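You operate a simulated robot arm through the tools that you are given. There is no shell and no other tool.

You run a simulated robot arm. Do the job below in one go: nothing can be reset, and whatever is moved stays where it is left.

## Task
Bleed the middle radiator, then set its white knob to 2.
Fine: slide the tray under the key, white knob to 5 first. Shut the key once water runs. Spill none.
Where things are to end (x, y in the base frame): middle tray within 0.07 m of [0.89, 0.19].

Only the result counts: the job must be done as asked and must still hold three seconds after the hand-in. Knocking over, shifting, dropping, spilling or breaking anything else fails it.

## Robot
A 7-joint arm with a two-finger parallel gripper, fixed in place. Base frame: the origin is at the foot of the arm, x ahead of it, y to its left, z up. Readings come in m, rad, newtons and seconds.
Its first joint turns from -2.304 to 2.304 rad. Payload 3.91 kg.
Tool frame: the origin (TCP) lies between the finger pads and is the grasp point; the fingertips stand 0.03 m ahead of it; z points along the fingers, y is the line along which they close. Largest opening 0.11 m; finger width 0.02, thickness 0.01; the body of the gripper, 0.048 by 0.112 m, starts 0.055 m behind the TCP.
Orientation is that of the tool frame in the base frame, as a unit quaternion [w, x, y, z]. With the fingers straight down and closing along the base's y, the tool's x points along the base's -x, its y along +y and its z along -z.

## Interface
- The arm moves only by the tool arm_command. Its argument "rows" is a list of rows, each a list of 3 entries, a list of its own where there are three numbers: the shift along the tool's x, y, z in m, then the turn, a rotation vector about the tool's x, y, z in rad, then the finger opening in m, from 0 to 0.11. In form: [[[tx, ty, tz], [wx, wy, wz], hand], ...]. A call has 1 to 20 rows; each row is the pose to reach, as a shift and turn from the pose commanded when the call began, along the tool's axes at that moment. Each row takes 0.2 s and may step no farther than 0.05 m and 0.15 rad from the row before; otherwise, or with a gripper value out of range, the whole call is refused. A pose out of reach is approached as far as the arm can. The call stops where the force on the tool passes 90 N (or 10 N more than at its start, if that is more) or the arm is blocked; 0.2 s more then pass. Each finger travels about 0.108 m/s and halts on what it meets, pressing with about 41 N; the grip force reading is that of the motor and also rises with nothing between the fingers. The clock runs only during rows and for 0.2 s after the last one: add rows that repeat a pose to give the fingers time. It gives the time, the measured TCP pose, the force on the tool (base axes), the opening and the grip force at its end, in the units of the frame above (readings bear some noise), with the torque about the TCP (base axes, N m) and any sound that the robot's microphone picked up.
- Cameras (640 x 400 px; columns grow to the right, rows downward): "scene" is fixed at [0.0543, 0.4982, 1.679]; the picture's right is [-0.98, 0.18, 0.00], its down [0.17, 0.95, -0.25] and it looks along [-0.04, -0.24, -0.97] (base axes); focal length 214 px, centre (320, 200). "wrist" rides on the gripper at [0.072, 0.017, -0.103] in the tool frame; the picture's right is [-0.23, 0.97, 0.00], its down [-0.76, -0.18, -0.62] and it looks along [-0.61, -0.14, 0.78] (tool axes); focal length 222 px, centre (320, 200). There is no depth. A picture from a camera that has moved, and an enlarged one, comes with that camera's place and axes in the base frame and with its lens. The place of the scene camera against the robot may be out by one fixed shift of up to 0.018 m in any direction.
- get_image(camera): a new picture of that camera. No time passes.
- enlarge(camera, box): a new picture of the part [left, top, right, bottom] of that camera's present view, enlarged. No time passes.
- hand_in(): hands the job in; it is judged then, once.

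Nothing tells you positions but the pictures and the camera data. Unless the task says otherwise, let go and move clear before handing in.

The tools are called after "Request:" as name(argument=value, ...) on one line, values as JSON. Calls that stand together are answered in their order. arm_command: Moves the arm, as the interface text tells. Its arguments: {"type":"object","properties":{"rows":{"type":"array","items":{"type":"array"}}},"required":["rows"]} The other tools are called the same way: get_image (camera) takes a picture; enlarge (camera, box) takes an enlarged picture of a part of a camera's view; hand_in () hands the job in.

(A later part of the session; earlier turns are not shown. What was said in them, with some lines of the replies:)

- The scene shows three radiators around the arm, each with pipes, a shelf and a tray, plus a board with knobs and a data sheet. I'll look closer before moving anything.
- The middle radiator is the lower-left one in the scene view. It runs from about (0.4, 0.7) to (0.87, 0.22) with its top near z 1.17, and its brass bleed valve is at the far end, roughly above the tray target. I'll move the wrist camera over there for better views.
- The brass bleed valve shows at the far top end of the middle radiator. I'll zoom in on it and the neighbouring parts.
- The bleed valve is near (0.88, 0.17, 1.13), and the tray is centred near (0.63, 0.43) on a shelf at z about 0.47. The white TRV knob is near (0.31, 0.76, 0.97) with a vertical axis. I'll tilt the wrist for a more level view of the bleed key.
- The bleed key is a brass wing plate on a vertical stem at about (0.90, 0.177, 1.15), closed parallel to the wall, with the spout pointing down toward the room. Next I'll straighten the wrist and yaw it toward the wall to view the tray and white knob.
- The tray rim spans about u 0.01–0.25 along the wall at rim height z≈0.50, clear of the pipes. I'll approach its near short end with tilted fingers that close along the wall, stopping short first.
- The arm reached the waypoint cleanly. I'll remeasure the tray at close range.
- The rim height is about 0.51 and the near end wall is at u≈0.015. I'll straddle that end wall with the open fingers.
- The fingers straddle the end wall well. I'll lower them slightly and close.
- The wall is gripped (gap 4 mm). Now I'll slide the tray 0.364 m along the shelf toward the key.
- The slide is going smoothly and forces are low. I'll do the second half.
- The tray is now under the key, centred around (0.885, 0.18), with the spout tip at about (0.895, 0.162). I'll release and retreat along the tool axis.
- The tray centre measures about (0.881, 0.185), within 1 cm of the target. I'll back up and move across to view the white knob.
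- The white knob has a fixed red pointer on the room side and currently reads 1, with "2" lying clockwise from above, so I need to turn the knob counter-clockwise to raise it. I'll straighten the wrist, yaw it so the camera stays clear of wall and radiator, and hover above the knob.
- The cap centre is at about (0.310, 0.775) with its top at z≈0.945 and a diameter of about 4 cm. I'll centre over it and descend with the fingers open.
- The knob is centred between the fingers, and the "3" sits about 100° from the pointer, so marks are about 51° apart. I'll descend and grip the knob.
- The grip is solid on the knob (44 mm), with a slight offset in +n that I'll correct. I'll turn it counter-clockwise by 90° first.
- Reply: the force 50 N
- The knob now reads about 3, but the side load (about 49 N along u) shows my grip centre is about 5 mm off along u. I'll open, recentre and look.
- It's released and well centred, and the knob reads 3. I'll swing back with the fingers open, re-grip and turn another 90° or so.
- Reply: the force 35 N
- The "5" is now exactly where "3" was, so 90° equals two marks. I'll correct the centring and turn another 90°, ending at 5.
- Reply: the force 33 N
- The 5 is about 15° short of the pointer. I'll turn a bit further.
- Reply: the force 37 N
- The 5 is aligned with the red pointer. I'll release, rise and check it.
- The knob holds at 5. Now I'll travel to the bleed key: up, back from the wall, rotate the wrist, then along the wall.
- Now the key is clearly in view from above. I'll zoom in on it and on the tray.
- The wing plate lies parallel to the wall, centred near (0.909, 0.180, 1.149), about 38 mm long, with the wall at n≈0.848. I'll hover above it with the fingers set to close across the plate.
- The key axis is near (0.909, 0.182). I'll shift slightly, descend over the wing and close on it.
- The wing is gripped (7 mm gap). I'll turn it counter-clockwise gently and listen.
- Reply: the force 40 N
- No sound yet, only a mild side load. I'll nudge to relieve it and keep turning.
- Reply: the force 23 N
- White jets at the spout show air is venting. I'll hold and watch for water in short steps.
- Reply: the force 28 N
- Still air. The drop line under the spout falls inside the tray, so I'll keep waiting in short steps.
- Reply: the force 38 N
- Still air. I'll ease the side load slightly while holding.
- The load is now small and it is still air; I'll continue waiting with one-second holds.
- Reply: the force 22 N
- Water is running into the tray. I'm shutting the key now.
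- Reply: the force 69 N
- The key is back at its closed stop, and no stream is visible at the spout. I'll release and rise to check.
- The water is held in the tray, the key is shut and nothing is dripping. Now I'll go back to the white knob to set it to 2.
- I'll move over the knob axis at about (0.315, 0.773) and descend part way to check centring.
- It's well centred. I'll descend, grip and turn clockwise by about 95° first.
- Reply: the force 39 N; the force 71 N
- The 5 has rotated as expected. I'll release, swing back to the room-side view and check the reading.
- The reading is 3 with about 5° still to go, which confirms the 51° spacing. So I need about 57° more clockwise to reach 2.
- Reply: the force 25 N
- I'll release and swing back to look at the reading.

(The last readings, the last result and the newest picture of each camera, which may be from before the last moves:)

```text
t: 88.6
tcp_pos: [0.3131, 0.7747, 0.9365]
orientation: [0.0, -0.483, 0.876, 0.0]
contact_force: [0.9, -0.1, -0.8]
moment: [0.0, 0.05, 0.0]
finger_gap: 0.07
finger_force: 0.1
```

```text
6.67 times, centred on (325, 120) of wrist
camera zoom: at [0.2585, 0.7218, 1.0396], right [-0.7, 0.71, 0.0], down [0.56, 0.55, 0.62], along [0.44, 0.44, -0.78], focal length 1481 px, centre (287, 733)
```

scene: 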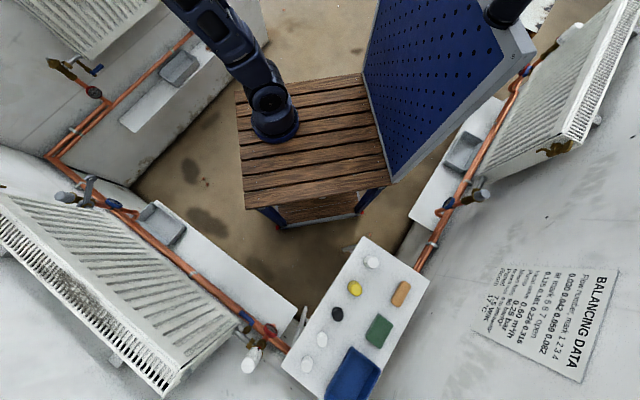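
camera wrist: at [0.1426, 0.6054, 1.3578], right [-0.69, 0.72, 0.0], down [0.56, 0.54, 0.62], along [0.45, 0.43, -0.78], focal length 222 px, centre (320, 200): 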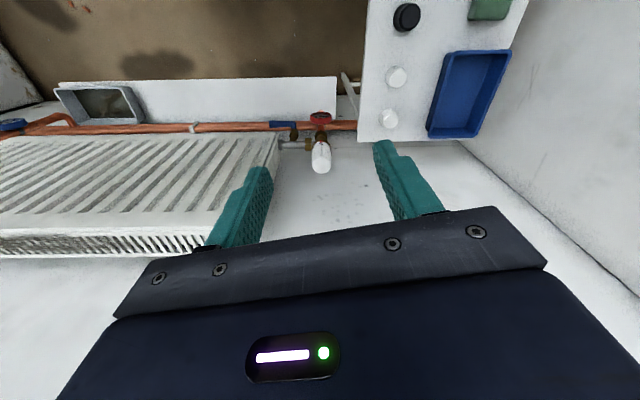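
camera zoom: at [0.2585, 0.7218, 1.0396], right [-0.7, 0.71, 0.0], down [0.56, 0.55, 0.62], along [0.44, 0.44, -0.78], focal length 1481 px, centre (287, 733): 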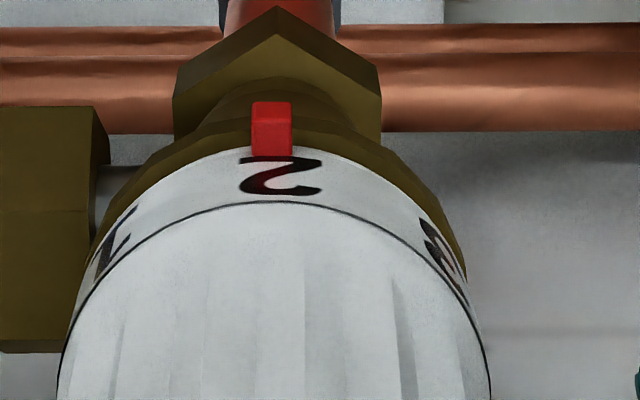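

The knob reads 2, aligned with the pointer within a couple of degrees. I'll lift clear and do a final check.

Request:
arm_command(rows=[[[0, 0, -0.04], [0, 0, 0], 0.07], [[0, 0, -0.08], [0, 0, 0], 0.07], [[0, 0, -0.12], [0, 0, 0], 0.07], [[0, 0, -0.16], [0, 0, 0], 0.07], [[0, 0, -0.2], [0, 0, 0], 0.07], [[0, 0, -0.24], [0, 0, 0], 0.07], [[0.04, 0.01, -0.28], [0, 0, 0], 0.07], [[0.08, 0.02, -0.3], [0, 0, 0], 0.07], [[0.12, 0.03, -0.3], [0, 0, 0], 0.07], [[0.16, 0.036, -0.3], [0, 0, 0], 0.07], [[0.2, 0.036, -0.3], [0, 0, 0], 0.07], [[0.2, 0.036, -0.3], [0, 0, 0], 0.07]])

Request:
get_image(camera="wrist")

Request:
get_image(camera="scene")

Request:
enlarge(camera="scene", box=[0, 150, 240, 270])

Request:
enlarge(camera="scene", box=[230, 330, 290, 380])

```text
refused: row 7 steps farther than a row can; nothing moved
```

```text
taken
camera wrist: at [0.2585, 0.7218, 1.0396], right [-0.7, 0.71, 0.0], down [0.56, 0.55, 0.62], along [0.44, 0.44, -0.78], focal length 222 px, centre (320, 200)
```

wrist: 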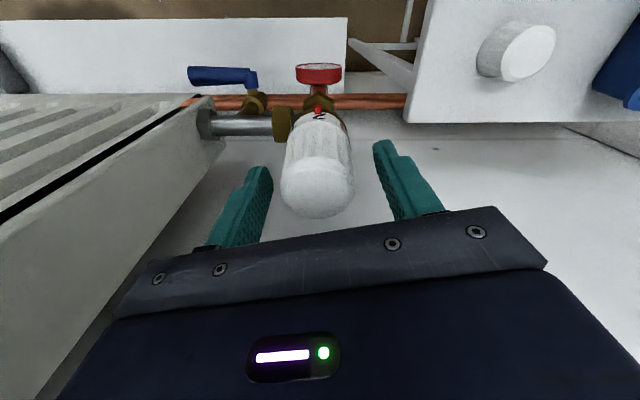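

```text
taken
```

scene: 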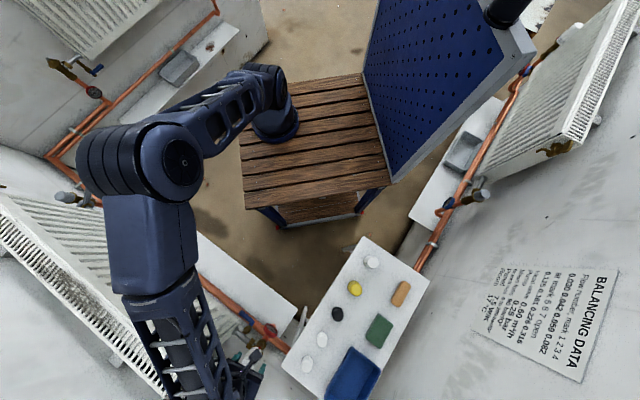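

```text
2.67 times, centred on (120, 210) of scene
camera zoom: at [0.0543, 0.4982, 1.679], right [-0.98, 0.18, 0.0], down [0.17, 0.95, -0.25], along [-0.04, -0.24, -0.97], focal length 572 px, centre (853, 173)
```

zoom: 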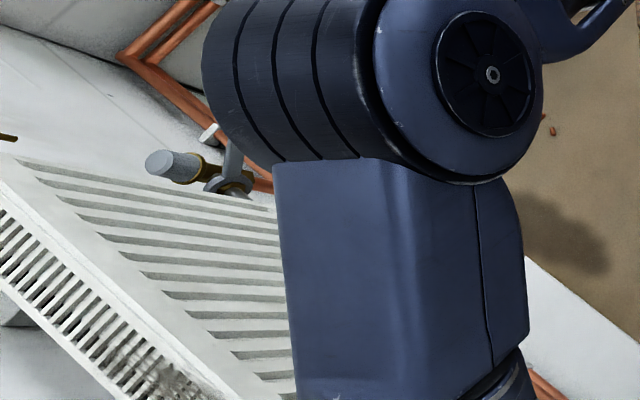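

```text
8.00 times, centred on (260, 355) of scene
camera zoom: at [0.0543, 0.4982, 1.679], right [-0.98, 0.18, 0.0], down [0.17, 0.95, -0.25], along [-0.04, -0.24, -0.97], focal length 1716 px, centre (800, -1040)
```

zoom: 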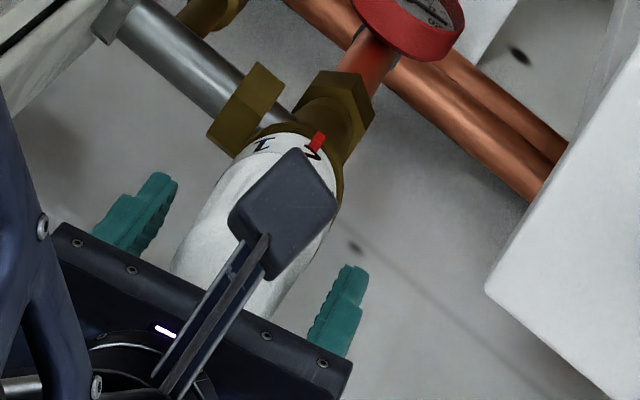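

That retreat was refused because one step was too long, and nothing moved. I'll resend it with smaller steps.

Request:
arm_command(rows=[[[0, 0, -0.04], [0, 0, 0], 0.07], [[0, 0, -0.08], [0, 0, 0], 0.07], [[0, 0, -0.12], [0, 0, 0], 0.07], [[0, 0, -0.16], [0, 0, 0], 0.07], [[0, 0, -0.2], [0, 0, 0], 0.07], [[0, 0, -0.24], [0, 0, 0], 0.07], [[0.02, 0.005, -0.27], [0, 0, 0], 0.07], [[0.05, 0.012, -0.3], [0, 0, 0], 0.07], [[0.09, 0.02, -0.3], [0, 0, 0], 0.07], [[0.13, 0.03, -0.3], [0, 0, 0], 0.07], [[0.17, 0.036, -0.3], [0, 0, 0], 0.07], [[0.17, 0.036, -0.3], [0, 0, 0], 0.07]])

Request:
get_image(camera="wrist")

Request:
enlarge(camera="wrist", box=[280, 90, 370, 190])

Request:
enlarge(camera="scene", box=[0, 150, 240, 270])

Request:
enlarge(camera="scene", box=[230, 330, 290, 380])

```text
t: 91.2
tcp_pos: [0.1913, 0.6514, 1.2377]
orientation: [0.0, -0.482, 0.876, 0.0]
contact_force: [0.3, -0.3, -0.1]
moment: [-0.01, -0.04, 0.0]
finger_gap: 0.0699
finger_force: 0.1
```

```text
taken
camera wrist: at [0.137, 0.5982, 1.3408], right [-0.7, 0.71, 0.0], down [0.56, 0.55, 0.62], along [0.44, 0.44, -0.78], focal length 222 px, centre (320, 200)
```

wrist: 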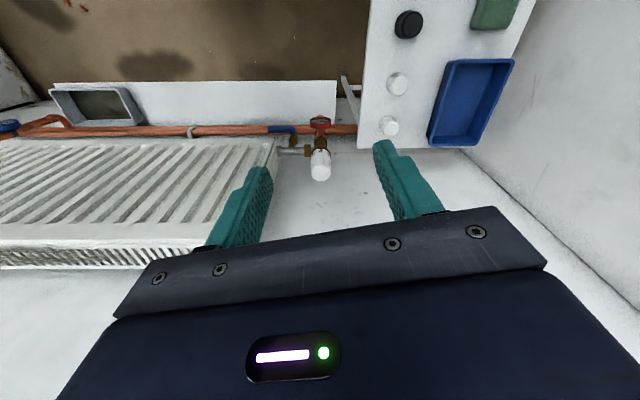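

```text
4.00 times, centred on (325, 140) of wrist
camera zoom: at [0.137, 0.5982, 1.3408], right [-0.7, 0.71, 0.0], down [0.56, 0.55, 0.62], along [0.44, 0.44, -0.78], focal length 888 px, centre (300, 440)
```

zoom: 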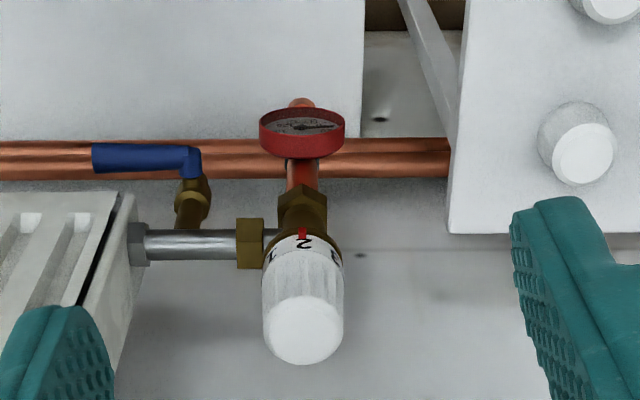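

```text
2.67 times, centred on (120, 210) of scene
camera zoom: at [0.0543, 0.4982, 1.679], right [-0.98, 0.18, 0.0], down [0.17, 0.95, -0.25], along [-0.04, -0.24, -0.97], focal length 572 px, centre (853, 173)
```

zoom: 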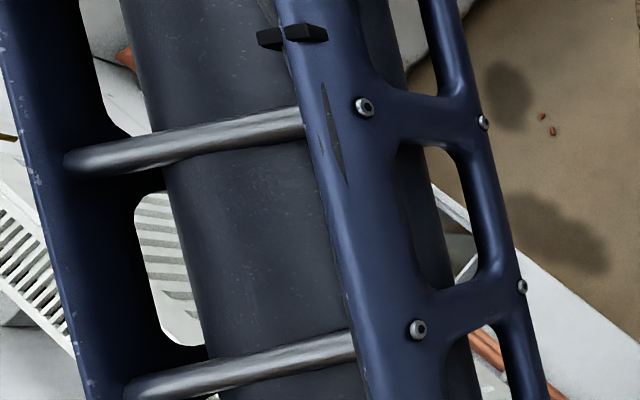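

```text
8.00 times, centred on (260, 355) of scene
camera zoom: at [0.0543, 0.4982, 1.679], right [-0.98, 0.18, 0.0], down [0.17, 0.95, -0.25], along [-0.04, -0.24, -0.97], focal length 1716 px, centre (800, -1040)
```

zoom: 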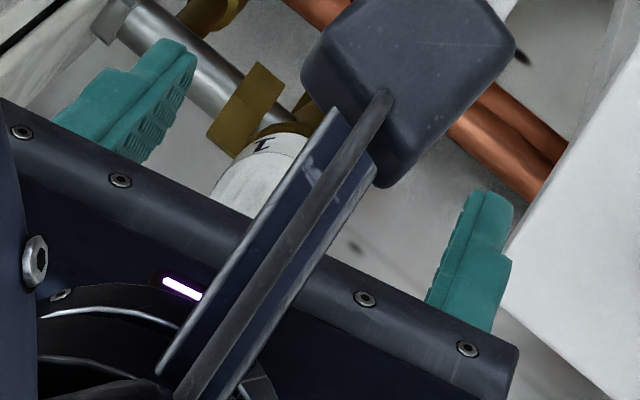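

The knob reads 2, the key is shut with no drip seen after closing, and the water is in the tray under the key. The arm is clear of everything, so I'm handing in.

Request:
hand_in()

```text
The job is handed in.
```

The middle radiator is bled and its white knob is set to 2. I've handed the job in; the tool confirmed the hand-in but gave no verdict.

- **Tray:** I slid it along the shelf to about (0.88, 0.185), roughly 1 cm from the target, so it sat under the key's spout.
- **Bleeding:** With the knob at 5, I opened the key. It vented air for several seconds, and I shut it as soon as I saw water running. The water went into the tray, and I saw no drip once the key was closed.
- **Knob:** It reads 2 against the red pointer, within a couple of degrees.

The arm let go and moved clear before the hand-in. I saw nothing knocked over or spilled, but the arm blocked the scene camera's view of the tray and key at the very end. My last clear look at the key was about 20 seconds before the hand-in.
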